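You operate a simulated robot arm through the tools that you are given. There is no shell and no other tool. Be economical: measure what you need, move in short steps, check, and stop when the job is done.

The job below is to be done with a simulated robot arm. You get a single attempt, and the scene is never put back.

JOB
Zero the gauge on the red setting ring, then lift it off again.
Fine: first the 15 mm ring off the post into the pocket marked RING; setting ring down on the collar, gauge arm in, one push of ZERO; arm out, setting ring on the bench; the collar stays locked, tray and other ring stay put.
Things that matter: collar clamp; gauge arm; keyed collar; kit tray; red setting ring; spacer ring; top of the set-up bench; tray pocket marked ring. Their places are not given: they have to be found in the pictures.

It is judged by the outcome, as a careful person would: the job done as asked, and still so three seconds after it is handed in. It fails if anything else is knocked over, pushed out of place, dropped, spilled or broken.

ROBOT AND FRAMES
A 6-joint arm with a two-finger parallel gripper, fixed in place. Base frame: the origin is at the foot of the arm, x ahead of it, y to its left, z up; the work surface is at about z = 800. Units: mm, degrees, N and s.
With the tool pointing down near the work surface it reaches from about 260 to 680 mm from the base axis. Its first joint turns from -66.0 to 66.0 degrees. Payload 2.9 kg.
The TCP is the grasp point between the finger pads, 30 mm short of the fingertips. In the tool frame z runs along the fingers and y along their closing line. The gripper opens to 110 mm. The fingers are 20 mm wide and 10 mm thick; the gripper's body (48 by 112 mm) begins 55 mm behind the TCP.
Orientation is told as [roll, pitch, yaw] about the base's x, y, z axes, in that order, counted from this pose: with the fingers straight down and closing along the base's y, the tool's x points along the base's -x, its y along +y and its z along -z.

CONTROLS
- The arm moves only by the tool step_arm. Its arguments are lists of equal length, an entry for each row: "grip": the finger opening in mm, from 0 to 110; "translation": the shift along the base's x, y, z in units of 25 mm (1.0 is 25 mm), a list of three; "dr": the turn, a rotation vector about the base's x, y, z in units of 8 degrees (1.0 is 8 degrees), a list of three. In form: {"grip": [grip, ...], "translation": [[tx, ty, tz], ...], "dr": [[ax, ay, az], ...]}. A call has 1 to 10 rows; each row shifts and turns the commanded pose from where the row before left it. A call with a number of a shift or a turn outside -1 to 1 is refused whole. A row lasts 0.2 s, in which the tool goes at most 50 mm and 8.6 degrees; a call with a longer step from one row to the next is refused whole, and so is a gripper value outside its range. A pose out of reach is approached as far as the arm can. The call stops where the force on the tool passes 70 N (or 10 N more than at its start, if that is more) or the arm is blocked; 0.2 s more then pass. Each finger travels about 108 mm/s and halts on what it meets, pressing with about 43 N; the grip force reading is that of the motor and also rises with nothing between the fingers. The clock runs only during rows and for 0.2 s after the last one: add rows that do not move to give the fingers time. The reply holds the time, the measured pose of the TCP, the force on the tool along the base axes, the opening and the grip force, in the units named above and with some noise, with the torque about the TCP (base axes, N m) and any sound that the robot's microphone picked up.
- Cameras (640 x 400 px; columns grow to the right, rows downward): "scene" is fixed at [81.7, 448, 1372]; the picture's right is [-0.63, -0.77, 0.00], its down [-0.53, 0.44, -0.73] and it looks along [0.56, -0.46, -0.69] (base axes); focal length 214 px, centre (320, 200). "wrist" rides on the gripper at [72, 17, -103] in the tool frame; the picture's right is [-0.23, 0.97, 0.00], its down [-0.76, -0.18, -0.62] and it looks along [-0.61, -0.14, 0.78] (tool axes); focal length 222 px, centre (320, 200).
- snapshot(camera): a new picture of that camera. No time passes.
- point_at(camera, pixels): for up to 12 pixels [column, row] of the newest picture of that camera ("zoom" is the newest enlarged one), the place [x, y, z] in the base frame of the surface seen there, good to about 2 mm. No time passes.
- inspect(camera, box): a new picture of the part [left, top, right, bottom] of that camera's present view, enlarged. No time passes.
- close_job(): hands the job in; it is judged then, once.

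Go step by step. Measure first, check grasps and placings, and put right what went wrong. The budget is 80 turns and 34 pictures, counting those below and the enlarged ones. Unless the task says otherwise, let go and move clear before handing in, and close with one line.

The tools are called after "Call:" as a command line: name --argument value ..., lists and objects as JSON in quotes. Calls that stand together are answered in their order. step_arm: Moves the arm, as the interface text tells. Its arguments: {"type":"object","properties":{"grip":{"type":"array"},"translation":{"type":"array"},"dr":{"type":"array"}},"required":["grip","translation","dr"]} The other tools are called the same way: snapshot (camera) takes a picture; point_at (camera, pixels) gives the place of the surface under pixels of a picture; inspect (camera, box) takes an enlarged picture of a part of a camera's view; close_job () hands the job in.

At the start:

```text
time_s: 0.0
eef_pos: [371.8, -112.4, 1258.0]
orientation: [0.0, 0.1, 0.0]
ft_force: [-0.1, 0.2, 1.0]
torque: [0.04, 0.03, 0.02]
finger_gap: 110.0
grasp_force: 0.0
```

scene: 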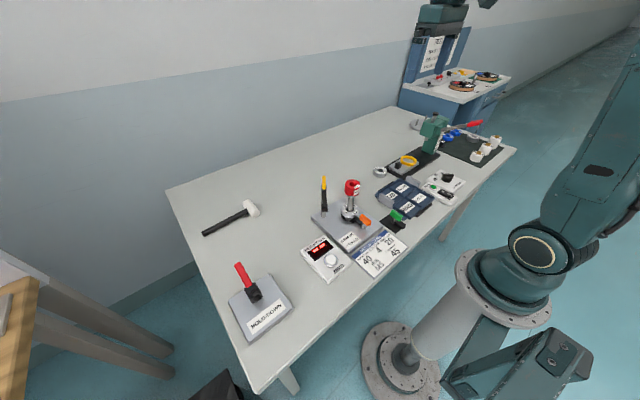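
wrist: 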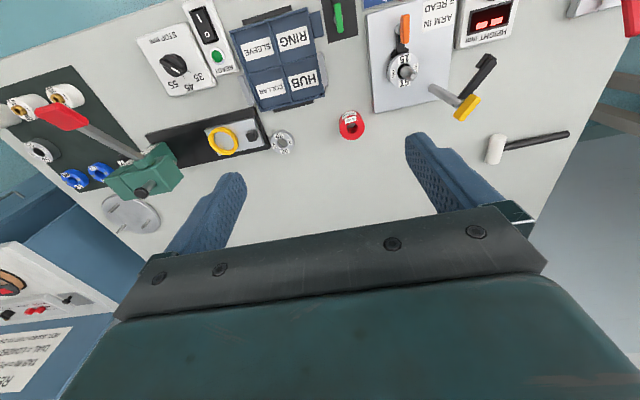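

The pictures show the set-up plate with post near scene (350,215), the red ring near (352,187), the tray near (405,198). I'll enlarge these.

Call:
inspect --camera "scene" --box '[290, 160, 420, 290]'

Call:
inspect --camera "wrist" --box '[220, 0, 540, 180]'

```text
3.08 times, centred on (355, 225) of scene
```

zoom: 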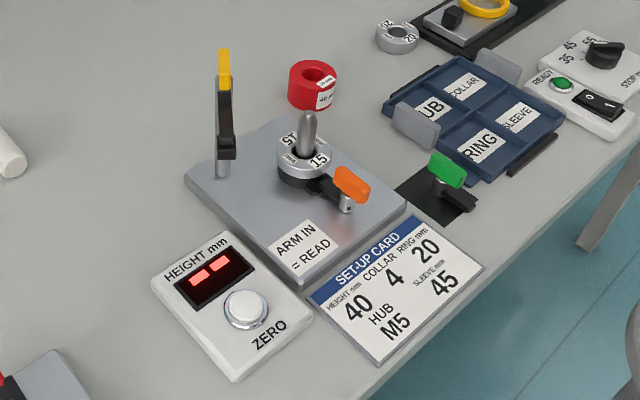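

```text
2.00 times, centred on (380, 90) of wrist
```

zoom: 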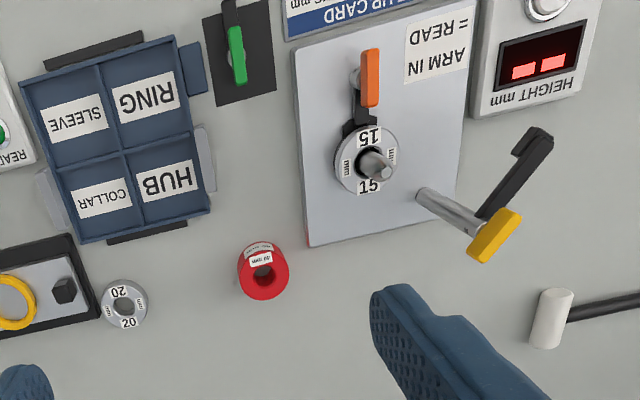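

The enlarged wrist view shows the orange clamp lever, the ring marked 15 on the post, and the gauge arm with a yellow tip. I'll measure points in it.

Call:
point_at --camera "zoom" --pixels '[[375, 170], [363, 131], [369, 187], [341, 161], [394, 160], [425, 195], [493, 237], [540, 140], [510, 180], [262, 272], [248, 288], [370, 75]]'

Call:
point_at --camera "zoom" --pixels '[[147, 95], [166, 175], [76, 118], [193, 143], [118, 143], [183, 48], [175, 125], [300, 60], [310, 240], [455, 205], [548, 8], [540, 60]]'

Call:
snapshot --camera "scene"

```text
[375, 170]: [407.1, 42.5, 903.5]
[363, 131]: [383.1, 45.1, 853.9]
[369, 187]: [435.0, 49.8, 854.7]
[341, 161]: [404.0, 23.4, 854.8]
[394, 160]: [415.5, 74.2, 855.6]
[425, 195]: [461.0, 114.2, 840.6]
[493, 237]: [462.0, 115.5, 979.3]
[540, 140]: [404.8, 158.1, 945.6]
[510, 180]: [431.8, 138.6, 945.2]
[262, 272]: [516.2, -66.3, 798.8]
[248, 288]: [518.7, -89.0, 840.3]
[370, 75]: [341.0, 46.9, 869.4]
```

```text
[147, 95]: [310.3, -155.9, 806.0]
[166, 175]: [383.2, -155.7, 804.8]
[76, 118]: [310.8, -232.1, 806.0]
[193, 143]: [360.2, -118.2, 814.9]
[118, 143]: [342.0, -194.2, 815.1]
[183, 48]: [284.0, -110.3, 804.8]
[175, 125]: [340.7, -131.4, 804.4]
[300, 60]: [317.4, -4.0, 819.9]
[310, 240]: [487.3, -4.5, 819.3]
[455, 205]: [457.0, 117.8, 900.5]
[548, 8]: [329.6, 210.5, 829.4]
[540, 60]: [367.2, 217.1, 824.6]
```

```text
29 pictures are left
```

scene: 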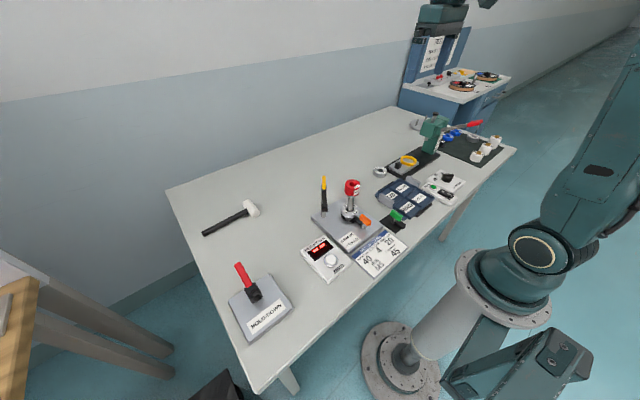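

The ring on the post is centred near (409,48) with its top at z≈854, the plate is at 820, and the gauge arm is parked at z≈945 pivoting about (461,114). I'll move the wrist camera closer to see the details.

Call:
step_arm --grip '[110, 110, 110, 110, 110, 110, 110, 110, 110, 110]' --translation '[[-0.2, 0.8, -0.85], [-0.2, 0.8, -0.85], [-0.2, 0.8, -0.85], [-0.2, 0.8, -0.85], [-0.2, 0.8, -0.85], [-0.2, 0.8, -0.85], [-0.2, 0.8, -0.85], [-0.2, 0.8, -0.85], [-0.2, 0.8, -0.85], [-0.2, 0.8, -0.85]]' --dr '[[0, 0, 0], [0, 0, 0], [0, 0, 0], [0, 0, 0], [0, 0, 0], [0, 0, 0], [0, 0, 0], [0, 0, 0], [0, 0, 0], [0, 0, 0]]'

Call:
snapshot --camera "wrist"

```text
time_s: 2.2
eef_pos: [319.0, 86.7, 1046.0]
orientation: [0.0, 0.1, 0.0]
ft_force: [0.5, -0.4, 0.2]
torque: [0.02, -0.03, -0.01]
finger_gap: 109.9
grasp_force: 0.2
```

```text
28 pictures are left
```

wrist: 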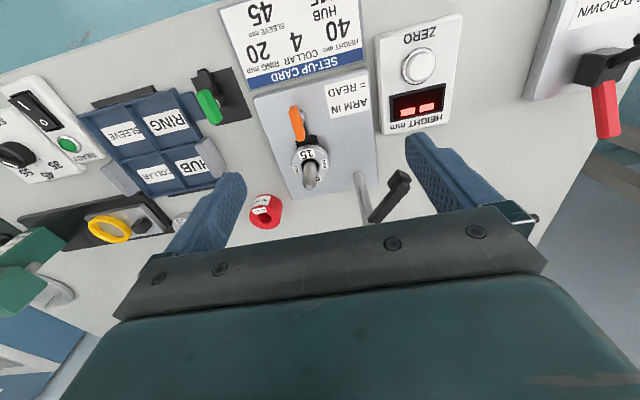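

The gauge sits at (370,195), the ring at (310,165), and the red ring at (267,210). I'll enlarge that area.

Call:
inspect --camera "wrist" --box '[240, 80, 450, 230]'

Call:
inspect --camera "scene" --box '[305, 165, 385, 230]'

```text
2.67 times, centred on (345, 155) of wrist
```

zoom: 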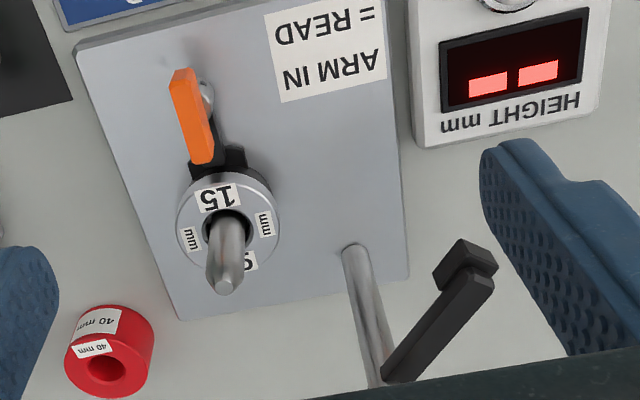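

```text
6.15 times, centred on (345, 198) of scene
```

zoom: 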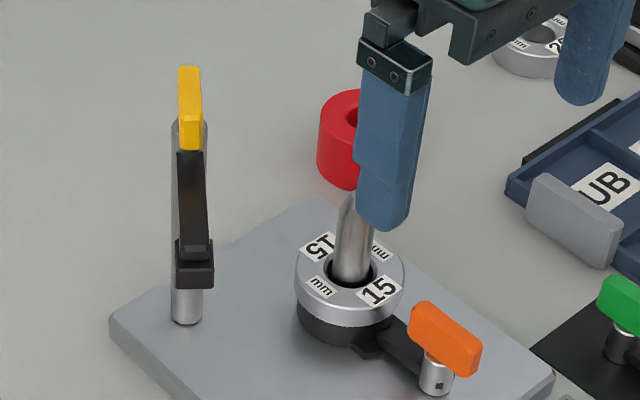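

The fin on top of the pivot lines up with the arm, so it can be gripped and turned. I'll measure the rims of the rings and the fin.

Call:
point_at --camera "zoom" --pixels '[[299, 268], [402, 275], [350, 322], [188, 80], [188, 140], [197, 80], [191, 170], [193, 252], [195, 275], [180, 68], [186, 310], [350, 330]]'

Call:
point_at --camera "wrist" --pixels '[[251.5, 215], [278, 213.5], [265, 226.5], [260, 210], [268, 200], [310, 175], [308, 187], [294, 164], [327, 164], [305, 149], [308, 141], [300, 118]]'

Call:
point_at --camera "wrist" --pixels '[[141, 113], [182, 97], [197, 129], [158, 143], [168, 123], [188, 164], [420, 66], [404, 70], [435, 62], [420, 52], [420, 80], [418, 70]]'

```text
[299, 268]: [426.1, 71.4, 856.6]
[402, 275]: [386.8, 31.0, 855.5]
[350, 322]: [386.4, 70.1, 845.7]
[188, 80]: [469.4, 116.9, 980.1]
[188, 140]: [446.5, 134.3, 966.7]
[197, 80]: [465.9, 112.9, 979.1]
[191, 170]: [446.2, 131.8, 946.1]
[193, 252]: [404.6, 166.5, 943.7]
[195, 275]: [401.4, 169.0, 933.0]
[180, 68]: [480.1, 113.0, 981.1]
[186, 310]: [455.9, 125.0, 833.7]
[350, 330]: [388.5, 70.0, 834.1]
```

```text
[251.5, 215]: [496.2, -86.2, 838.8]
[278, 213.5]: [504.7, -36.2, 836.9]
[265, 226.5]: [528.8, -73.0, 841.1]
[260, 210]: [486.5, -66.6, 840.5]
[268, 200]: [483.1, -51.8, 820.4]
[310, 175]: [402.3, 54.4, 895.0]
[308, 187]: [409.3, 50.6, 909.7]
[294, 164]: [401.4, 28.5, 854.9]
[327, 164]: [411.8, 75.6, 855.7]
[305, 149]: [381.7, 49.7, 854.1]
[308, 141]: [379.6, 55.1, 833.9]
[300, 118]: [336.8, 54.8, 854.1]
```

```text
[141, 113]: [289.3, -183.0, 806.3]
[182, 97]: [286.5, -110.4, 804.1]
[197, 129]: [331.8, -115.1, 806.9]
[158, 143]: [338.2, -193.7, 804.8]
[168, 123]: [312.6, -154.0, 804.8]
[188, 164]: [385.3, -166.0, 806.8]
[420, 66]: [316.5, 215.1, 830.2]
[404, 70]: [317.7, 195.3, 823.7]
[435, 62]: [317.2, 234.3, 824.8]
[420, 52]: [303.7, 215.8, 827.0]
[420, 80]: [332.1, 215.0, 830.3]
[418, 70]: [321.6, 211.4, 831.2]
```

The spacer ring is centred at about (408,50) with outer diameter ≈54, the post top is ≈910, and the RING pocket is centred at about (311,-156). I'll move above the ring with an 80 mm opening.

Call:
step_arm --grip '[90, 80, 80, 80, 80, 80, 80, 80]' --translation '[[0.89, -0.367, 0], [0.89, -0.367, 0], [0.89, -0.367, 0], [0.89, -0.367, 0], [0, 0, -0.86], [0, 0, -0.86], [0, 0, -0.86], [0, 0, -0.86]]' --dr '[[0, 0, 0], [0, 0, 0], [0, 0, 0], [0, 0, 0], [0, 0, 0], [0, 0, 0], [0, 0, 0], [0, 0, 0]]'

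Call:
inspect --camera "wrist" --box '[200, 20, 460, 220]'

Call:
inspect --camera "scene" --box '[305, 165, 385, 230]'

```text
time_s: 4.0
eef_pos: [409.7, 50.6, 961.8]
orientation: [-0.1, 0.0, 0.0]
ft_force: [-0.4, 0.0, 0.4]
torque: [0.0, 0.03, 0.0]
finger_gap: 80.1
grasp_force: 0.1
```

```text
2.00 times, centred on (330, 120) of wrist
```

zoom: 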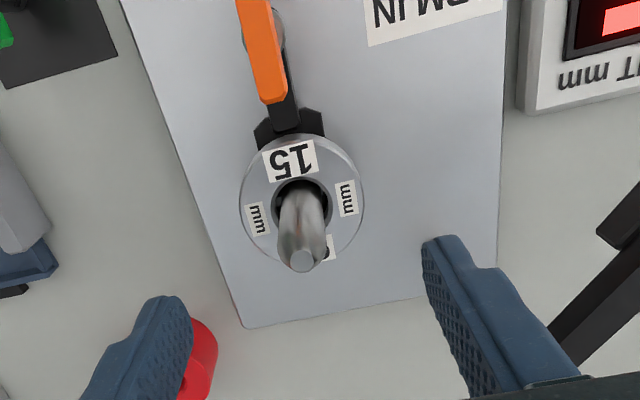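

```text
6.15 times, centred on (345, 198) of scene
```

zoom: 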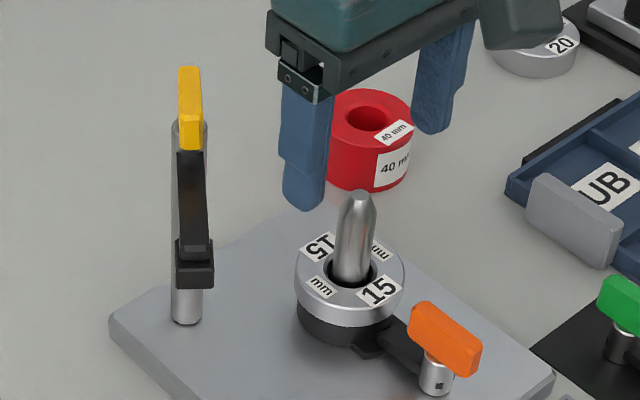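

The post sits between the fingers in both views. Before going down I'll measure the post tip, ring rims and red ring in the scene enlargement.

Call:
point_at --camera "zoom" --pixels '[[357, 197], [357, 212], [301, 262], [402, 262], [352, 316], [335, 118], [408, 122], [372, 145], [368, 95], [350, 105], [388, 115], [360, 128]]'

```text
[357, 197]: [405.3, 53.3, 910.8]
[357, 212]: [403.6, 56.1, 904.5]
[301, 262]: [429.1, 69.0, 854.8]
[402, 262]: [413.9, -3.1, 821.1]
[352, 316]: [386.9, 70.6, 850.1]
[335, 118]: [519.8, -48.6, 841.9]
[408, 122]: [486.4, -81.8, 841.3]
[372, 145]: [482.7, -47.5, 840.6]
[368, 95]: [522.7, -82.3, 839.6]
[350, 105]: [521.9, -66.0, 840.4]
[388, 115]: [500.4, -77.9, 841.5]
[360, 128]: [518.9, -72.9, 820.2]
```

The ring is about 55 mm across and lies between the fingers. I'll lower the fingertips to about 6 mm below its top and close.

Call:
step_arm --grip '[80, 80, 80, 80, 60, 45, 45, 45]' --translation '[[-0.06, -0.02, -0.83], [0, 0, -0.83], [0, 0, -0.83], [0, 0, -0.83], [0, 0, 0], [0, 0, 0], [0, 0, 0], [0, 0, 0]]' --dr '[[0, 0, 0], [0, 0, 0], [0, 0, 0], [0, 0, 0], [0, 0, 0], [0, 0, 0], [0, 0, 0], [0, 0, 0]]'

Call:
inspect --camera "scene" --box '[305, 165, 385, 230]'

```text
time_s: 5.8
eef_pos: [409.1, 48.3, 878.9]
orientation: [-0.1, -0.1, 0.0]
ft_force: [0.2, 0.8, 0.2]
torque: [0.01, -0.03, 0.01]
finger_gap: 58.8
grasp_force: 43.1
```

```text
6.15 times, centred on (345, 198) of scene
```

zoom: 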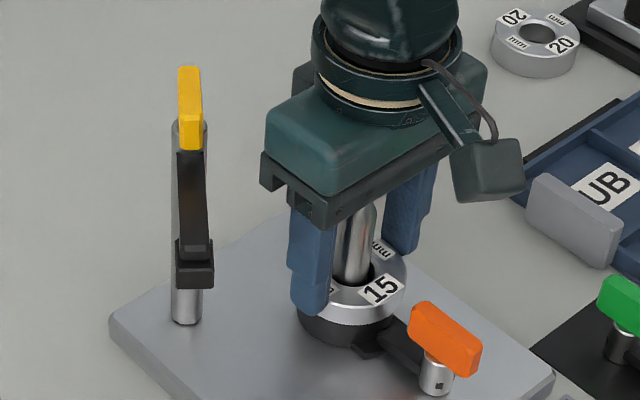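

The fingers are holding at 58.8 mm, which fits the ring. I'll lift it straight up clear of the post (910) and check.

Call:
step_arm --grip '[45, 45, 45, 45, 45]' --translation '[[0, 0, 0.4], [0, 0, 0.8], [0, 0, 0.8], [0, 0, 0.8], [0, 0, 0.8]]' --dr '[[0, 0, 0], [0, 0, 0], [0, 0, 0], [0, 0, 0], [0, 0, 0]]'

Call:
inspect --camera "scene" --box '[305, 165, 385, 230]'

Call:
snapshot --camera "wrist"

```text
time_s: 7.0
eef_pos: [409.8, 49.5, 967.4]
orientation: [0.0, 0.1, 0.1]
ft_force: [-0.6, -0.2, -1.3]
torque: [0.02, -0.01, 0.05]
finger_gap: 58.7
grasp_force: 43.0
```

```text
6.15 times, centred on (345, 198) of scene
```

zoom: 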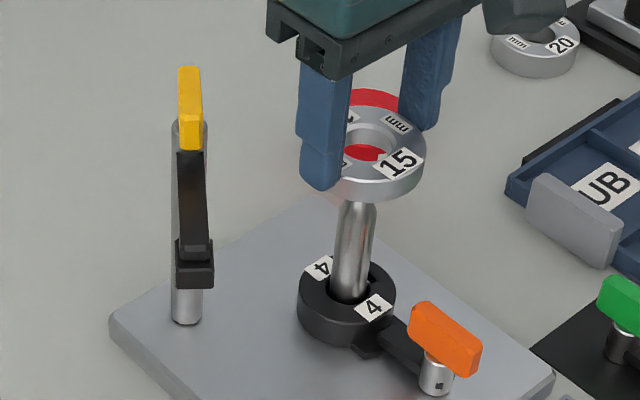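

```text
21 pictures are left
```

wrist: 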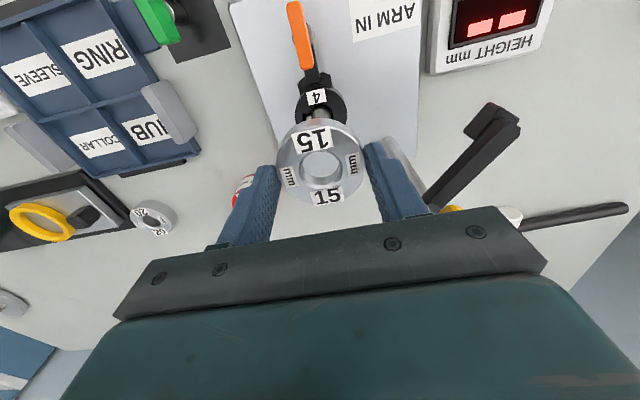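

The ring came off cleanly and level, leaving the collar on the post. I'll measure the pocket's walls and the held ring.

Call:
point_at --camera "wrist" --pixels '[[50, 40], [60, 70], [72, 104], [105, 95], [140, 86], [130, 60], [120, 30], [112, 12], [80, 25], [95, 55], [148, 80], [100, 75]]'

Call:
point_at --camera "wrist" --pixels '[[281, 155], [358, 152], [327, 197], [313, 124], [335, 125], [321, 170], [20, 25], [60, 15], [85, 5], [4, 60], [150, 95], [160, 130]]'

Call:
inspect --camera "wrist" --box '[0, 0, 220, 190]'

```text
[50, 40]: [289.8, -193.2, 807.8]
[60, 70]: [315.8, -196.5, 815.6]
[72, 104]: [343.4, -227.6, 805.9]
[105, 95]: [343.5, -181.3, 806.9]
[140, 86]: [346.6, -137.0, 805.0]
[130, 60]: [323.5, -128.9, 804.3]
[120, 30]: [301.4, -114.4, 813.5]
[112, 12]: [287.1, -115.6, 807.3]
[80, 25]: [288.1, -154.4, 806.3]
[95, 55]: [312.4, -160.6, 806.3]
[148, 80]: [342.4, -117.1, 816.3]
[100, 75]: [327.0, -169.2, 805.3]
```

```text
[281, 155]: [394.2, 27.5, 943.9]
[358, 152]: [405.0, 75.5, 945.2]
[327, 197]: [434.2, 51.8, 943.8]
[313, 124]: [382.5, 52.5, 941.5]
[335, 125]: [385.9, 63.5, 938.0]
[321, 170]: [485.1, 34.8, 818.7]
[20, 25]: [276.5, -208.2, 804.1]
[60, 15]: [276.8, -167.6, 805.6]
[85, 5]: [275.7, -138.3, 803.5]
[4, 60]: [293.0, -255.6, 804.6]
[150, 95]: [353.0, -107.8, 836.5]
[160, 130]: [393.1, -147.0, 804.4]
```

```text
2.11 times, centred on (110, 95) of wrist
```

zoom: 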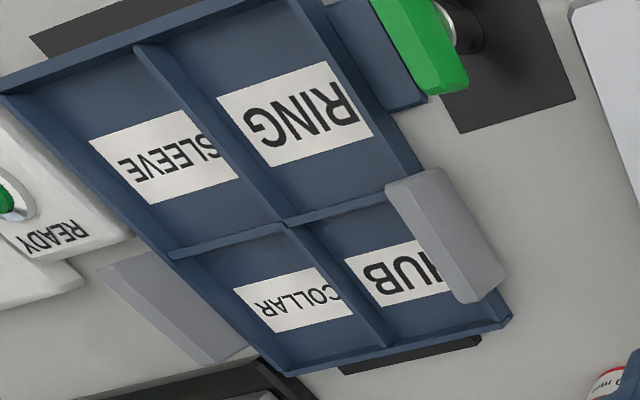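

The tray has a grey grip standing at (430,235) in this enlargement and a green lever near (420,50). I'll measure the wall crests and these obstacles.

Call:
point_at --camera "zoom" --pixels '[[150, 60], [210, 135], [275, 212], [300, 219], [380, 195], [335, 55], [395, 130], [215, 22], [430, 60], [400, 15], [455, 75], [420, 190]]'

Call:
point_at --camera "zoom" --pixels '[[315, 10], [345, 75], [370, 110], [405, 155], [325, 30], [380, 110], [290, 200], [200, 40], [475, 295], [390, 60], [440, 20], [470, 25]]'

```text
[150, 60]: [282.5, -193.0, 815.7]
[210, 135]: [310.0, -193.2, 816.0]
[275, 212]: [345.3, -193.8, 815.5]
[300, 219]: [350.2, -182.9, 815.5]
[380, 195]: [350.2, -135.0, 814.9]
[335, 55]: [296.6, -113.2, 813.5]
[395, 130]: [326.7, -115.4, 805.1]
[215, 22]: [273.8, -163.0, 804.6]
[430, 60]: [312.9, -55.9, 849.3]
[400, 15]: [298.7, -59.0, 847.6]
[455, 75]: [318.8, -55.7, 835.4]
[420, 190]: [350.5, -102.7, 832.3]
```

```text
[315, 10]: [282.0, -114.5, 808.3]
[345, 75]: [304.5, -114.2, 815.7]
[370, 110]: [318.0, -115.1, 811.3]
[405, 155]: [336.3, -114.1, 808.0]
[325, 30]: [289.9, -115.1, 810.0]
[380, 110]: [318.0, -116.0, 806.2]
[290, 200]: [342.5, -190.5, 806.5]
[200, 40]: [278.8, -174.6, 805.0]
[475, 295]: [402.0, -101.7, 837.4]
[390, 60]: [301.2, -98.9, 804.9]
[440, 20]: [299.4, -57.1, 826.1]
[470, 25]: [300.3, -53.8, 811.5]
```

The pocket interior is about x 274–349, y −192…−116 with walls at z 815.5 and floor at about 805. I'll carry the ring there turned 45° so the fingers point into the corners away from the grey grip.

Call:
step_arm --grip '[45, 45, 45, 45, 45, 45, 45, 45, 45, 45]' --translation '[[-0.44, -0.904, 0], [-0.44, -0.904, 0], [-0.44, -0.904, 0], [-0.44, -0.904, 0], [-0.44, -0.904, 0], [-0.44, -0.904, 0], [-0.44, -0.904, 0], [-0.44, -0.904, 0], [-0.44, -0.904, 0], [0, 0, 0]]' --dr '[[0, 0, 0.625], [0, 0, 0.625], [0, 0, 0.625], [0, 0, 0.625], [0, 0, 0.625], [0, 0, 0.625], [0, 0, 0.625], [0, 0, 0.625], [0, 0, 0.625], [0, 0, 0]]'

Call:
step_arm --grip '[45, 45, 45, 45, 45]' --translation '[[0, 0, -0.9], [0, 0, -0.9], [0, 0, -0.9], [0, 0, -0.9], [0, 0, 0]]' --dr '[[0, 0, 0], [0, 0, 0], [0, 0, 0], [0, 0, 0], [0, 0, 0]]'

Call:
snapshot --camera "wrist"

Call:
inspect --camera "scene" --box '[355, 160, 455, 240]'

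```text
time_s: 9.2
eef_pos: [312.0, -155.4, 967.8]
orientation: [-0.1, 0.0, 45.2]
ft_force: [-0.6, -0.7, -1.0]
torque: [-0.02, -0.04, 0.01]
finger_gap: 58.6
grasp_force: 42.8
```

```text
time_s: 10.4
eef_pos: [310.2, -153.2, 877.0]
orientation: [-0.1, 0.0, 44.9]
ft_force: [0.0, 0.3, -0.6]
torque: [-0.01, 0.01, 0.0]
finger_gap: 58.3
grasp_force: 43.2
```

```text
19 pictures are left
```

wrist: 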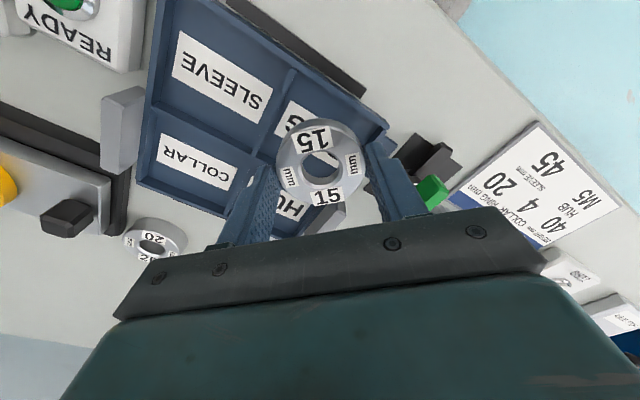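

```text
5.00 times, centred on (405, 200) of scene
```

zoom: 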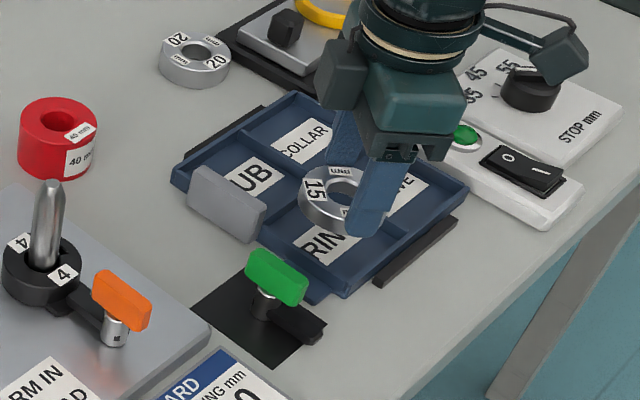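

The ring is level over the RING pocket. I'll lower it in, slowly at the end.

Call:
step_arm --grip '[45, 45, 45, 45, 45, 45]' --translation '[[0.02, -0.02, -0.6], [0, 0, -0.4], [0, 0, -0.2], [0, 0, -0.05], [0, 0, -0.03], [0, 0, 0]]' --dr '[[0, 0, 0], [0, 0, 0], [0, 0, 0], [0, 0, 0], [0, 0, 0], [0, 0, 0]]'

Call:
inspect --camera "scene" --box '[380, 170, 430, 220]'

```text
time_s: 11.8
eef_pos: [310.7, -153.4, 846.2]
orientation: [0.0, 0.0, 45.0]
ft_force: [0.3, -0.1, -1.0]
torque: [-0.01, 0.03, -0.01]
finger_gap: 58.6
grasp_force: 43.1
```

```text
8.00 times, centred on (405, 195) of scene
```

zoom: 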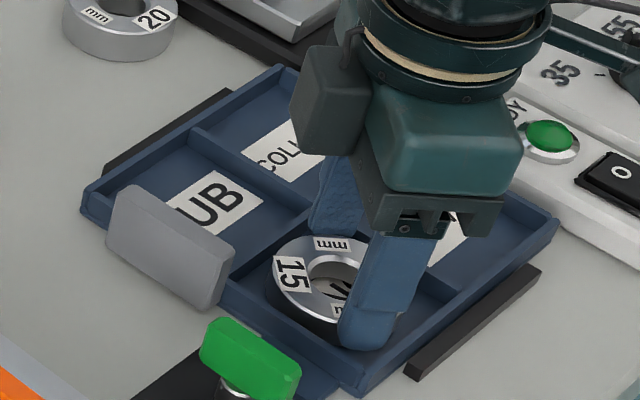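

The ring is inside the pocket just above the floor, with no contact force yet. I'll lower in 1 mm steps.

Call:
step_arm --grip '[45, 45, 45]' --translation '[[0, 0, -0.04], [0, 0, 0], [0, 0, 0]]' --dr '[[0, 0, 0], [0, 0, 0], [0, 0, 0]]'

Call:
step_arm --grip '[45, 45, 45]' --translation '[[0, 0, -0.04], [0, 0, 0], [0, 0, 0]]' --dr '[[0, 0, 0], [0, 0, 0], [0, 0, 0]]'

```text
time_s: 12.6
eef_pos: [310.0, -154.4, 843.8]
orientation: [0.0, 0.0, 44.9]
ft_force: [0.1, -0.1, -1.0]
torque: [0.01, 0.02, 0.02]
finger_gap: 58.3
grasp_force: 43.2
```

```text
time_s: 13.4
eef_pos: [310.8, -154.6, 843.4]
orientation: [-0.1, 0.0, 45.0]
ft_force: [-0.5, 0.0, 2.1]
torque: [0.11, 0.05, -0.03]
finger_gap: 58.6
grasp_force: 43.2
```

Force has gone to +2 N, so the ring is on the floor. I'll open slightly and rise.

Call:
step_arm --grip '[60, 62, 63, 63, 63, 63, 63]' --translation '[[0, 0, 0], [0, 0, 0], [0, 0, 0], [0, 0, 0.2], [0, 0, 0.5], [0, 0, 0.9], [0, 0, 0.9]]' --dr '[[0, 0, 0], [0, 0, 0], [0, 0, 0], [0, 0, 0], [0, 0, 0], [0, 0, 0], [0, 0, 0]]'

Call:
inspect --camera "scene" --box '[330, 160, 430, 230]'

```text
time_s: 15.0
eef_pos: [309.2, -153.9, 905.5]
orientation: [0.0, 0.1, 45.0]
ft_force: [0.4, -0.8, 0.2]
torque: [0.0, 0.04, 0.0]
finger_gap: 63.1
grasp_force: 0.1
```

```text
5.71 times, centred on (380, 195) of scene
```

zoom: 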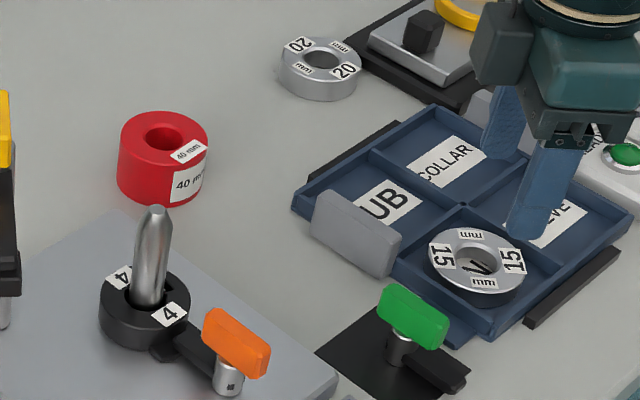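

The 15 mm ring is flat in the RING pocket. Next I'll go over the red ring with yaw back to 0.

Call:
step_arm --grip '[63, 63, 70, 75, 80, 85, 85, 85, 85, 85]' --translation '[[0, 0, 0.9], [0.85, 0.395, 0.2], [0.85, 0.395, 0.2], [0.85, 0.395, 0.2], [0.85, 0.395, 0.2], [0.85, 0.395, 0.2], [0.85, 0.395, 0], [0.85, 0.395, 0], [0.85, 0.395, 0], [0.85, 0.395, 0]]' --dr '[[0, 0, 0], [0, 0, -0.625], [0, 0, -0.625], [0, 0, -0.625], [0, 0, -0.625], [0, 0, -0.625], [0, 0, -0.625], [0, 0, -0.625], [0, 0, -0.625], [0, 0, -0.625]]'

Call:
inspect --camera "wrist" --box '[220, 60, 420, 220]'

```text
time_s: 17.2
eef_pos: [501.4, -67.5, 954.1]
orientation: [-0.1, -0.1, -0.1]
ft_force: [0.1, 0.1, 0.3]
torque: [-0.03, 0.03, 0.01]
finger_gap: 84.7
grasp_force: 0.0
```

```text
2.50 times, centred on (320, 140) of wrist
```

zoom: 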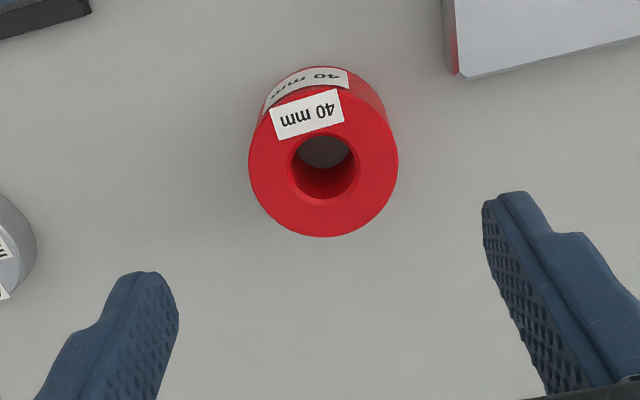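

The red ring's top is clear, with rim at (249,165), (398,165) and bottom (322,236). I'll measure it.

Call:
point_at --camera "zoom" --pixels '[[252, 170], [395, 165], [322, 234], [270, 213], [377, 210], [290, 168], [356, 165], [324, 201], [310, 100], [323, 134], [262, 140], [385, 138]]'

```text
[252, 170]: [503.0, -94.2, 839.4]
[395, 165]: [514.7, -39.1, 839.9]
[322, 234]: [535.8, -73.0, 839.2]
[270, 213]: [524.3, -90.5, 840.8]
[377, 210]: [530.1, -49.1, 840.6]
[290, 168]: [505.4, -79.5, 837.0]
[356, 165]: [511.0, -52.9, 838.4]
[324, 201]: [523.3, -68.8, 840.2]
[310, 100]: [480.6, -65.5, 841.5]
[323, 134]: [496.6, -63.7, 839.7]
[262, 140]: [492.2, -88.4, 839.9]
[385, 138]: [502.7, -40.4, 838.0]
```

The red ring's centre is about (509,−66.5), top z 840, diameter ≈57. I'll go down to TCP z 845 and grip it.

Call:
step_arm --grip '[85, 85, 85, 85, 85, 60, 45, 45, 45]' --translation '[[0.3, 0.03, -0.87], [0, 0, -0.87], [0, 0, -0.87], [0, 0, -0.87], [0, 0, -0.87], [0, 0, 0], [0, 0, 0], [0, 0, 0], [0, 0, 0]]' --dr '[[0, 0, 0], [0, 0, 0], [0, 0, 0], [0, 0, 0], [0, 0, 0], [0, 0, 0], [0, 0, 0], [0, 0, 0], [0, 0, 0]]'

Call:
step_arm --grip '[45, 45, 45, 45, 45, 45]' --translation '[[0, 0, 0.4], [0, 0, 0.9], [0, 0, 0.9], [0, 0, 0.9], [0, 0, 0.9], [0, 0, 0.4]]' --dr '[[0, 0, 0], [0, 0, 0], [0, 0, 0], [0, 0, 0], [0, 0, 0], [0, 0, 0]]'

Call:
snapshot --camera "wrist"

```text
time_s: 19.2
eef_pos: [509.2, -64.7, 844.6]
orientation: [0.0, 0.0, 0.1]
ft_force: [-0.8, -0.8, 0.8]
torque: [0.07, -0.04, 0.03]
finger_gap: 58.3
grasp_force: 43.3
```

```text
time_s: 20.6
eef_pos: [509.7, -64.8, 955.9]
orientation: [-0.1, 0.0, 0.0]
ft_force: [-0.3, 0.2, -1.6]
torque: [0.04, -0.01, 0.02]
finger_gap: 58.3
grasp_force: 42.8
```

```text
14 pictures are left
```

wrist: 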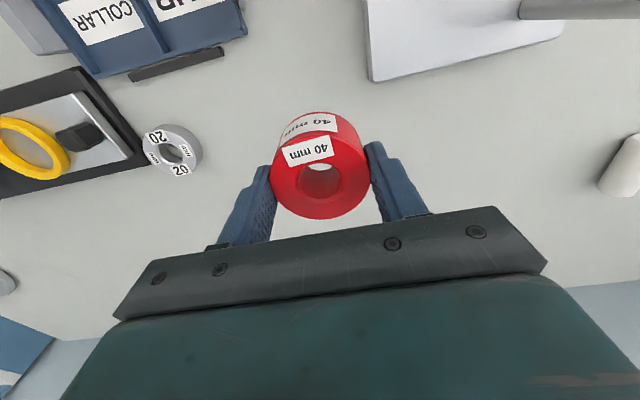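

The red ring is held. I'll measure its place in the hand.

Call:
point_at --camera "wrist" --pixels '[[273, 184], [367, 180], [322, 217], [301, 183], [341, 181], [322, 199], [319, 162], [284, 207], [358, 203]]'

```text
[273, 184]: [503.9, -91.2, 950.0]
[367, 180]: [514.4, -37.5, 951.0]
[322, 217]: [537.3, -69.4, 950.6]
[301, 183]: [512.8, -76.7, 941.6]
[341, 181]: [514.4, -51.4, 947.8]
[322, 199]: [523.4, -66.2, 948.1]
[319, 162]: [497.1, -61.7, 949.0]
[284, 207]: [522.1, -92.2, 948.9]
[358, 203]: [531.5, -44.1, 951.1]
```

The ring is centred on the TCP, with its bottom 45.5 mm below it. I'll carry it at z≈990 over the post.

Call:
step_arm --grip '[45, 45, 45, 45, 45, 45, 45, 45]' --translation '[[0, 0, 0.9], [0, 0, 0.46], [-0.81, 0.922, 0], [-0.81, 0.922, 0], [-0.81, 0.922, 0], [-0.81, 0.922, 0], [-0.81, 0.922, 0], [0, 0, 0]]' --dr '[[0, 0, 0], [0, 0, 0], [0, 0, 0], [0, 0, 0], [0, 0, 0], [0, 0, 0], [0, 0, 0], [0, 0, 0]]'

Call:
inspect --camera "wrist" --box '[220, 50, 420, 230]'

Call:
inspect --camera "scene" --box '[315, 165, 385, 230]'

```text
time_s: 22.4
eef_pos: [406.6, 50.7, 988.2]
orientation: [-0.1, -0.1, 0.0]
ft_force: [-0.1, -0.3, -0.8]
torque: [0.0, -0.04, 0.02]
finger_gap: 58.6
grasp_force: 42.9
```

```text
2.22 times, centred on (320, 140) of wrist
```

zoom: 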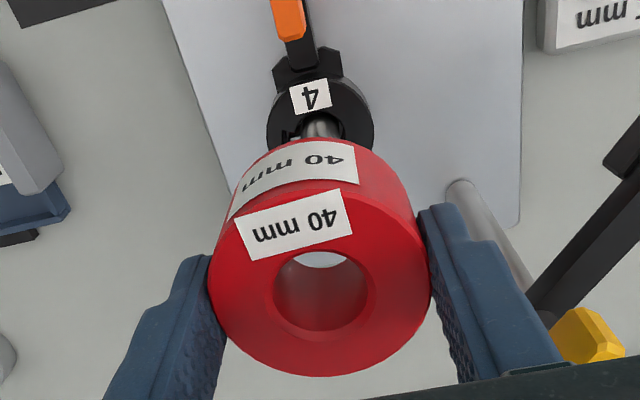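

```text
6.15 times, centred on (350, 198) of scene
```

zoom: 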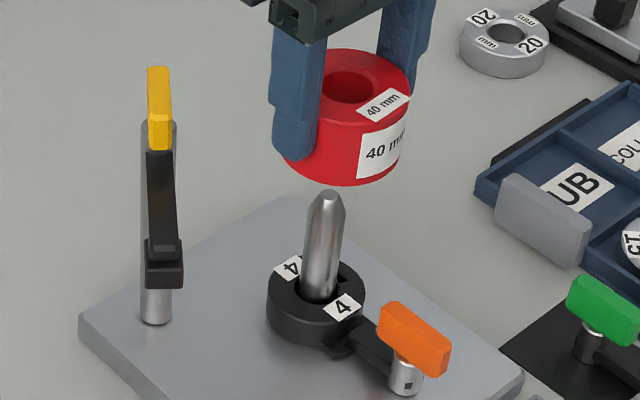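

The ring is above the post, but alignment must be precise, so I'll measure the post and collar in the scene enlargement.

Call:
point_at --camera "zoom" --pixels '[[322, 240], [322, 260], [322, 225], [329, 195], [308, 240], [338, 240], [270, 285], [362, 290], [310, 322], [333, 262], [355, 268], [300, 300]]'

```text
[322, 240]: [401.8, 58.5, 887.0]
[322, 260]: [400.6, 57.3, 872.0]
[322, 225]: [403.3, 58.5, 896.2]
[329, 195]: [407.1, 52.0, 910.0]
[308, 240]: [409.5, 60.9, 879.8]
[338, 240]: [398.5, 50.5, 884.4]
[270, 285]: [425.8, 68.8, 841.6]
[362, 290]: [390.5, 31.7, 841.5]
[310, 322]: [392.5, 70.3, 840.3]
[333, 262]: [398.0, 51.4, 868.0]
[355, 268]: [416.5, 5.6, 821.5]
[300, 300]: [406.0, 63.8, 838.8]
```

The post axis is at about (408,51), with a radius of about 9 against the ring's 13 mm bore. I'll lower the ring over the post part way.

Call:
step_arm --grip '[45, 45, 45, 45, 45, 45]' --translation '[[0.03, 0.01, -0.5], [0, 0, -0.7], [0, 0, -0.7], [0, 0, -0.7], [0, 0, -0.6], [0, 0, 0]]' --dr '[[0, 0, 0], [0, 0, 0], [0, 0, 0], [0, 0, 0], [0, 0, 0], [0, 0, 0]]'

Call:
inspect --camera "wrist" --box '[220, 50, 420, 230]'

```text
time_s: 23.8
eef_pos: [408.5, 50.0, 908.3]
orientation: [-0.2, 0.1, 0.0]
ft_force: [-0.2, 0.4, -0.8]
torque: [-0.01, 0.01, -0.01]
finger_gap: 58.4
grasp_force: 42.8
```

```text
2.22 times, centred on (320, 140) of wrist
```

zoom: 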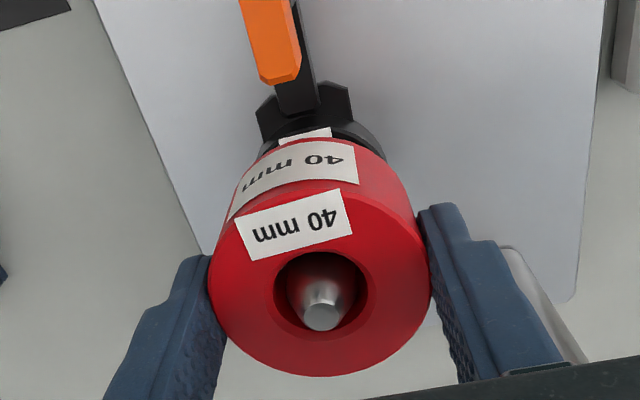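

The post is centred in the bore with no side force. I'll lower to about 1 mm above the collar, then in small steps.

Call:
step_arm --grip '[45, 45, 45, 45, 45]' --translation '[[0, 0, -0.4], [0, 0, -0.3], [0, 0, -0.1], [0, 0, -0.04], [0, 0, 0]]' --dr '[[0, 0, 0], [0, 0, 0], [0, 0, 0], [0, 0, 0], [0, 0, 0]]'

Call:
step_arm --grip '[45, 45, 45]' --translation '[[0, 0, -0.04], [0, 0, 0], [0, 0, 0]]' --dr '[[0, 0, 0], [0, 0, 0], [0, 0, 0]]'

Call:
step_arm --grip '[45, 45, 45]' --translation '[[0, 0, -0.03], [0, 0, 0], [0, 0, 0]]' --dr '[[0, 0, 0], [0, 0, 0], [0, 0, 0]]'

```text
time_s: 25.0
eef_pos: [408.4, 51.3, 887.2]
orientation: [-0.1, -0.1, 0.0]
ft_force: [0.5, -0.8, -0.2]
torque: [0.01, -0.03, 0.01]
finger_gap: 58.5
grasp_force: 42.6
```

```text
time_s: 25.8
eef_pos: [408.3, 51.8, 887.2]
orientation: [-0.1, 0.0, 0.0]
ft_force: [-0.2, 0.0, -0.4]
torque: [0.0, 0.04, 0.0]
finger_gap: 58.4
grasp_force: 42.9
```

```text
time_s: 26.6
eef_pos: [408.5, 51.5, 886.9]
orientation: [-0.1, 0.0, 0.0]
ft_force: [0.6, 0.1, -1.6]
torque: [0.0, -0.02, 0.0]
finger_gap: 58.7
grasp_force: 43.1
```

There is no contact yet at 886.9, so I'll keep lowering in small steps.

Call:
step_arm --grip '[45, 45, 45]' --translation '[[0, 0, -0.04], [0, 0, 0], [0, 0, 0]]' --dr '[[0, 0, 0], [0, 0, 0], [0, 0, 0]]'

Call:
step_arm --grip '[45, 45, 45]' --translation '[[0, 0, -0.03], [0, 0, 0], [0, 0, 0]]' --dr '[[0, 0, 0], [0, 0, 0], [0, 0, 0]]'

```text
time_s: 27.4
eef_pos: [406.6, 50.7, 886.3]
orientation: [-0.1, 0.0, -0.1]
ft_force: [0.5, -0.2, -0.7]
torque: [0.01, 0.0, -0.03]
finger_gap: 58.6
grasp_force: 42.9
```

```text
time_s: 28.2
eef_pos: [408.2, 51.0, 885.4]
orientation: [0.1, -0.1, 0.1]
ft_force: [-5.3, 0.7, 22.8]
torque: [-0.05, 0.28, -0.18]
finger_gap: 58.3
grasp_force: 42.9
```

It is firmly seated on the collar (23 N). I'll relieve it by 0.7 mm, open and rise straight up.

Call:
step_arm --grip '[45, 45, 60, 72, 72, 72, 72, 72, 72, 72]' --translation '[[0, 0, 0.025], [0, 0, 0], [0, 0, 0], [0, 0, 0], [0, 0, 0], [0, 0, 0.4], [0, 0, 0.9], [0, 0, 0.9], [0, 0, 1.0], [0, 0, 1.0]]' --dr '[[0, 0, 0], [0, 0, 0], [0, 0, 0], [0, 0, 0], [0, 0, 0], [0, 0, 0], [0, 0, 0], [0, 0, 0], [0, 0, 0], [0, 0, 0]]'

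Call:
inspect --camera "scene" --box '[315, 165, 385, 230]'

```text
time_s: 30.4
eef_pos: [407.4, 53.2, 990.3]
orientation: [0.0, -0.1, 0.0]
ft_force: [-0.1, 0.0, -0.1]
torque: [-0.04, -0.02, 0.01]
finger_gap: 72.0
grasp_force: 0.0
```

```text
6.15 times, centred on (350, 198) of scene
```

zoom: 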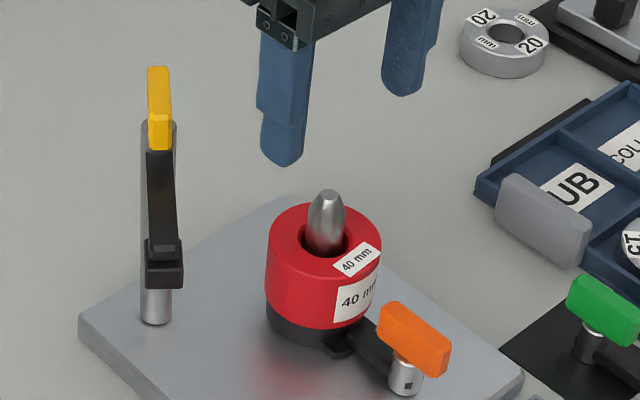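

The red ring is seated flat on the collar. Now the gauge arm: I'll measure its fin and arm line.

Call:
point_at --camera "zoom" --pixels '[[158, 70], [158, 90], [160, 110], [160, 118], [160, 132], [150, 90], [168, 90], [172, 130], [160, 160], [163, 225], [165, 243], [155, 310]]'

```text
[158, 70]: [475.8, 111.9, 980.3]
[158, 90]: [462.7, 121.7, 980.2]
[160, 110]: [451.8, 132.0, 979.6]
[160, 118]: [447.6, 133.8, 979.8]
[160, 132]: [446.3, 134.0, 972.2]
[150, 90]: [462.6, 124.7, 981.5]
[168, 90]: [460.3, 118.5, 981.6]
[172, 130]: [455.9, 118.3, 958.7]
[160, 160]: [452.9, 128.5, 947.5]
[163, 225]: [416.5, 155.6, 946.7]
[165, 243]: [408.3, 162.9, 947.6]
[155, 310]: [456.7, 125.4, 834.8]
```

The fin runs from (477,111) to (446,134) at z 950–981, about pivot (462.5,121). I'll go above it with yaw −37° so the fingers close across it.

Call:
step_arm --grip '[72, 65, 60, 55, 50, 50, 50, 50]' --translation '[[0, 0, 0.8], [0, 0, 0.8], [0.436, 0.56, 0], [0.436, 0.56, 0], [0.436, 0.56, 0], [0.436, 0.56, 0], [0.436, 0.56, 0], [0, 0, 0]]' --dr '[[0, 0, 0], [0, 0, 0], [0, 0, -0.925], [0, 0, -0.925], [0, 0, -0.925], [0, 0, -0.925], [0, 0, -0.925], [0, 0, 0]]'

Call:
inspect --camera "wrist" --box '[220, 50, 420, 230]'

```text
time_s: 32.2
eef_pos: [462.0, 121.3, 1030.2]
orientation: [-0.1, -0.1, -37.0]
ft_force: [-0.6, -0.7, 0.3]
torque: [0.0, 0.01, 0.01]
finger_gap: 49.9
grasp_force: 0.1
```

```text
2.22 times, centred on (320, 140) of wrist
```

zoom: 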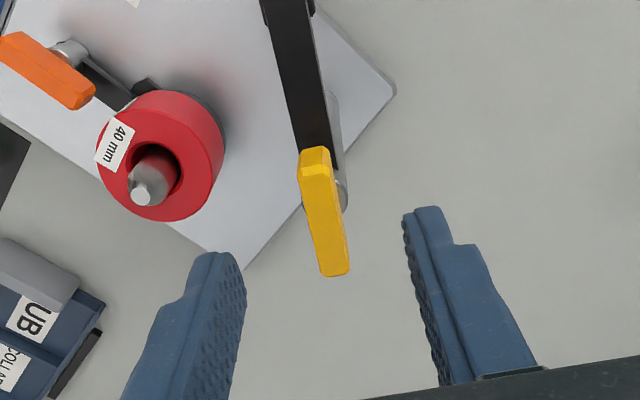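

The fin is aligned between the fingers. I'll lower to TCP z 987 and close on it.

Call:
step_arm --grip '[50, 50, 50, 30, 10, 0, 0]' --translation '[[0, 0, -0.7], [0, 0, -0.7], [0, 0, -0.33], [0, 0, 0], [0, 0, 0], [0, 0, 0], [0, 0, 0]]' --dr '[[0, 0, 0], [0, 0, 0], [0, 0, 0], [0, 0, 0], [0, 0, 0], [0, 0, 0], [0, 0, 0]]'

```text
time_s: 33.8
eef_pos: [462.0, 121.4, 986.7]
orientation: [0.0, -0.1, -36.7]
ft_force: [13.4, 17.8, -9.8]
torque: [0.32, -0.66, 0.1]
finger_gap: 16.9
grasp_force: 44.7
```

It is gripped, with 22 N sideways along the closing line. I'll shift about 0.7 mm that way to relieve it.

Call:
step_arm --grip '[0, 0, 0]' --translation '[[0.017, 0.022, 0], [0, 0, 0], [0, 0, 0]]' --dr '[[0, 0, 0], [0, 0, 0], [0, 0, 0]]'

```text
time_s: 34.6
eef_pos: [462.0, 122.1, 985.2]
orientation: [0.0, -0.1, -37.0]
ft_force: [8.1, 18.5, -5.6]
torque: [0.1, -0.85, 0.05]
finger_gap: 16.9
grasp_force: 45.2
```

The force is still about 20 N along (0.4,0.9). I'll shift a little more.

Call:
step_arm --grip '[0, 0, 0]' --translation '[[0.02, 0.045, 0], [0, 0, 0], [0, 0, 0]]' --dr '[[0, 0, 0], [0, 0, 0], [0, 0, 0]]'

```text
time_s: 35.4
eef_pos: [462.9, 122.1, 986.7]
orientation: [-0.2, 0.1, -37.2]
ft_force: [-1.8, 2.6, 1.2]
torque: [-0.39, -0.38, 0.0]
finger_gap: 16.8
grasp_force: 45.1
```

The side force is gone. I'll start turning the arm by +16° and check the forces.

Call:
step_arm --grip '[0, 0, 0, 0]' --translation '[[0, 0, 0], [0, 0, 0], [0, 0, 0], [0, 0, 0]]' --dr '[[0, 0, 0.5], [0, 0, 0.75], [0, 0, 0.75], [0, 0, 0]]'

```text
time_s: 36.4
eef_pos: [462.1, 122.9, 985.7]
orientation: [-0.2, 0.2, -20.9]
ft_force: [-15.2, -8.7, -0.3]
torque: [-0.5, -0.04, -0.03]
finger_gap: 16.8
grasp_force: 45.3
```

The arm turns freely with little torque; there is a small side force toward (−x,−y), so I'll correct slightly and continue.

Call:
step_arm --grip '[0, 0, 0, 0, 0]' --translation '[[-0.03, -0.018, 0], [0, 0, 0], [0, 0, 0], [0, 0, 0], [0, 0, 0]]' --dr '[[0, 0, 0], [0, 0, 0.75], [0, 0, 0.75], [0, 0, 0.75], [0, 0, 0]]'

```text
time_s: 37.6
eef_pos: [461.5, 120.9, 985.6]
orientation: [-0.2, 0.3, -3.0]
ft_force: [-13.9, -22.3, -5.8]
torque: [-0.69, -0.07, -0.05]
finger_gap: 17.0
grasp_force: 45.4
```

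Side force is still toward −y, so I'll correct by about 1 mm and continue turning.

Call:
step_arm --grip '[0, 0, 0, 0, 0]' --translation '[[-0.025, -0.05, 0], [0, 0, 0], [0, 0, 0], [0, 0, 0], [0, 0, 0]]' --dr '[[0, 0, 0], [0, 0, 0.75], [0, 0, 0.75], [0, 0, 0.75], [0, 0, 0]]'

```text
time_s: 38.8
eef_pos: [462.0, 119.0, 985.5]
orientation: [-0.2, 0.1, 14.9]
ft_force: [-2.7, -24.6, -14.1]
torque: [-0.86, 1.04, -0.06]
finger_gap: 16.7
grasp_force: 45.2
```

I'll correct 1 mm more in −y and continue.

Call:
step_arm --grip '[0, 0, 0, 0, 0]' --translation '[[0, -0.05, 0], [0, 0, 0], [0, 0, 0], [0, 0, 0], [0, 0, 0]]' --dr '[[0, 0, 0], [0, 0, 0.75], [0, 0, 0.75], [0, 0, 0], [0, 0, 0]]'

Call:
inspect --camera "scene" --box '[315, 165, 385, 230]'

```text
time_s: 40.0
eef_pos: [462.4, 119.0, 986.7]
orientation: [-0.1, 0.1, 27.0]
ft_force: [-6.2, -20.2, -17.1]
torque: [-0.27, -0.41, -0.07]
finger_gap: 17.1
grasp_force: 44.8
```

```text
6.15 times, centred on (350, 198) of scene
```

zoom: 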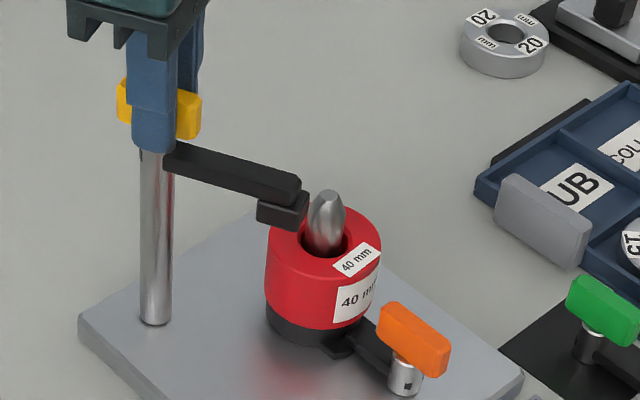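

The arm is coming round over the ring with its foot nearing the post. I'll continue gently and watch for a stop.

Call:
step_arm --grip '[0, 0, 0, 0]' --translation '[[0, -0.04, 0], [0, 0, 0], [0, 0, 0], [0, 0, 0]]' --dr '[[0, 0, 0.5], [0, 0, 0.5], [0, 0, 0.5], [0, 0, 0]]'

Call:
inspect --camera "scene" --box '[315, 165, 385, 230]'

```text
time_s: 41.0
eef_pos: [461.1, 117.9, 986.1]
orientation: [-0.1, 0.0, 39.1]
ft_force: [2.2, -16.1, -18.2]
torque: [-0.8, 0.23, -0.04]
finger_gap: 16.9
grasp_force: 44.8
```

```text
6.15 times, centred on (350, 198) of scene
```

zoom: 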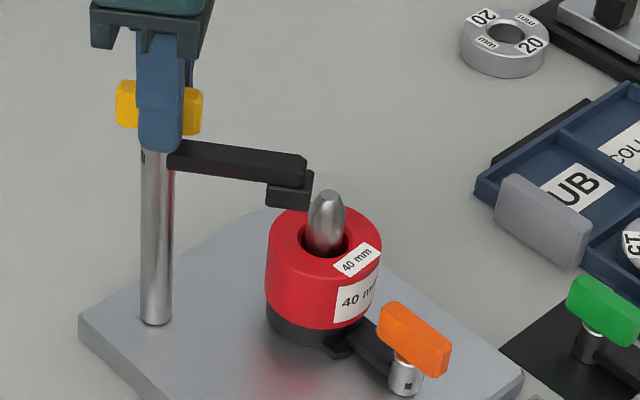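

The arm is still free (torque z ≈0). I'll turn the remaining ~14°.

Call:
step_arm --grip '[0, 0, 0, 0]' --translation '[[0, -0.03, 0], [0, 0, 0], [0, 0, 0], [0, 0, 0]]' --dr '[[0, 0, 0.5], [0, 0, 0.5], [0, 0, 0.5], [0, 0, 0]]'

Call:
snapshot --camera "scene"

```text
time_s: 42.0
eef_pos: [463.8, 118.8, 986.1]
orientation: [0.0, 0.1, 51.1]
ft_force: [7.8, -14.7, -29.0]
torque: [0.09, -0.57, -0.06]
finger_gap: 16.5
grasp_force: 44.8
```

```text
6 pictures are left
```

scene: 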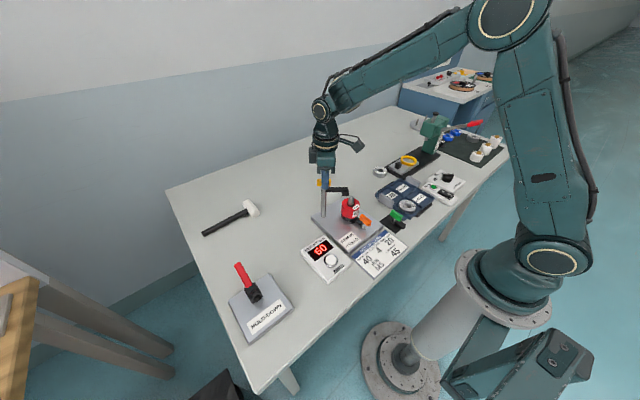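

The display now reads "60", so the arm counts as in. I'll add 2° to centre it over the post, then let go and rise.

Call:
step_arm --grip '[0, 0, 20, 40, 50, 50, 50, 50]' --translation '[[0, 0, 0], [0, 0, 0], [0, 0, 0], [0, 0, 0], [0, 0, 0], [0, 0, 0.5], [0, 0, 0.9], [0, 0, 0.6]]' --dr '[[0, 0, 0.22], [0, 0, 0], [0, 0, 0], [0, 0, 0], [0, 0, 0], [0, 0, 0], [0, 0, 0], [0, 0, 0]]'

Call:
inspect --camera "scene" --box '[295, 165, 395, 285]'

```text
time_s: 43.8
eef_pos: [462.5, 118.7, 1036.6]
orientation: [0.0, 0.0, 52.8]
ft_force: [0.3, 0.0, -0.2]
torque: [-0.04, 0.03, 0.0]
finger_gap: 50.0
grasp_force: 0.0
```

```text
3.33 times, centred on (345, 225) of scene
```

zoom: 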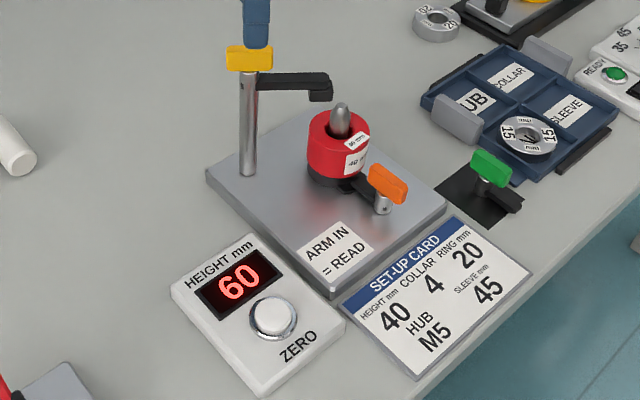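

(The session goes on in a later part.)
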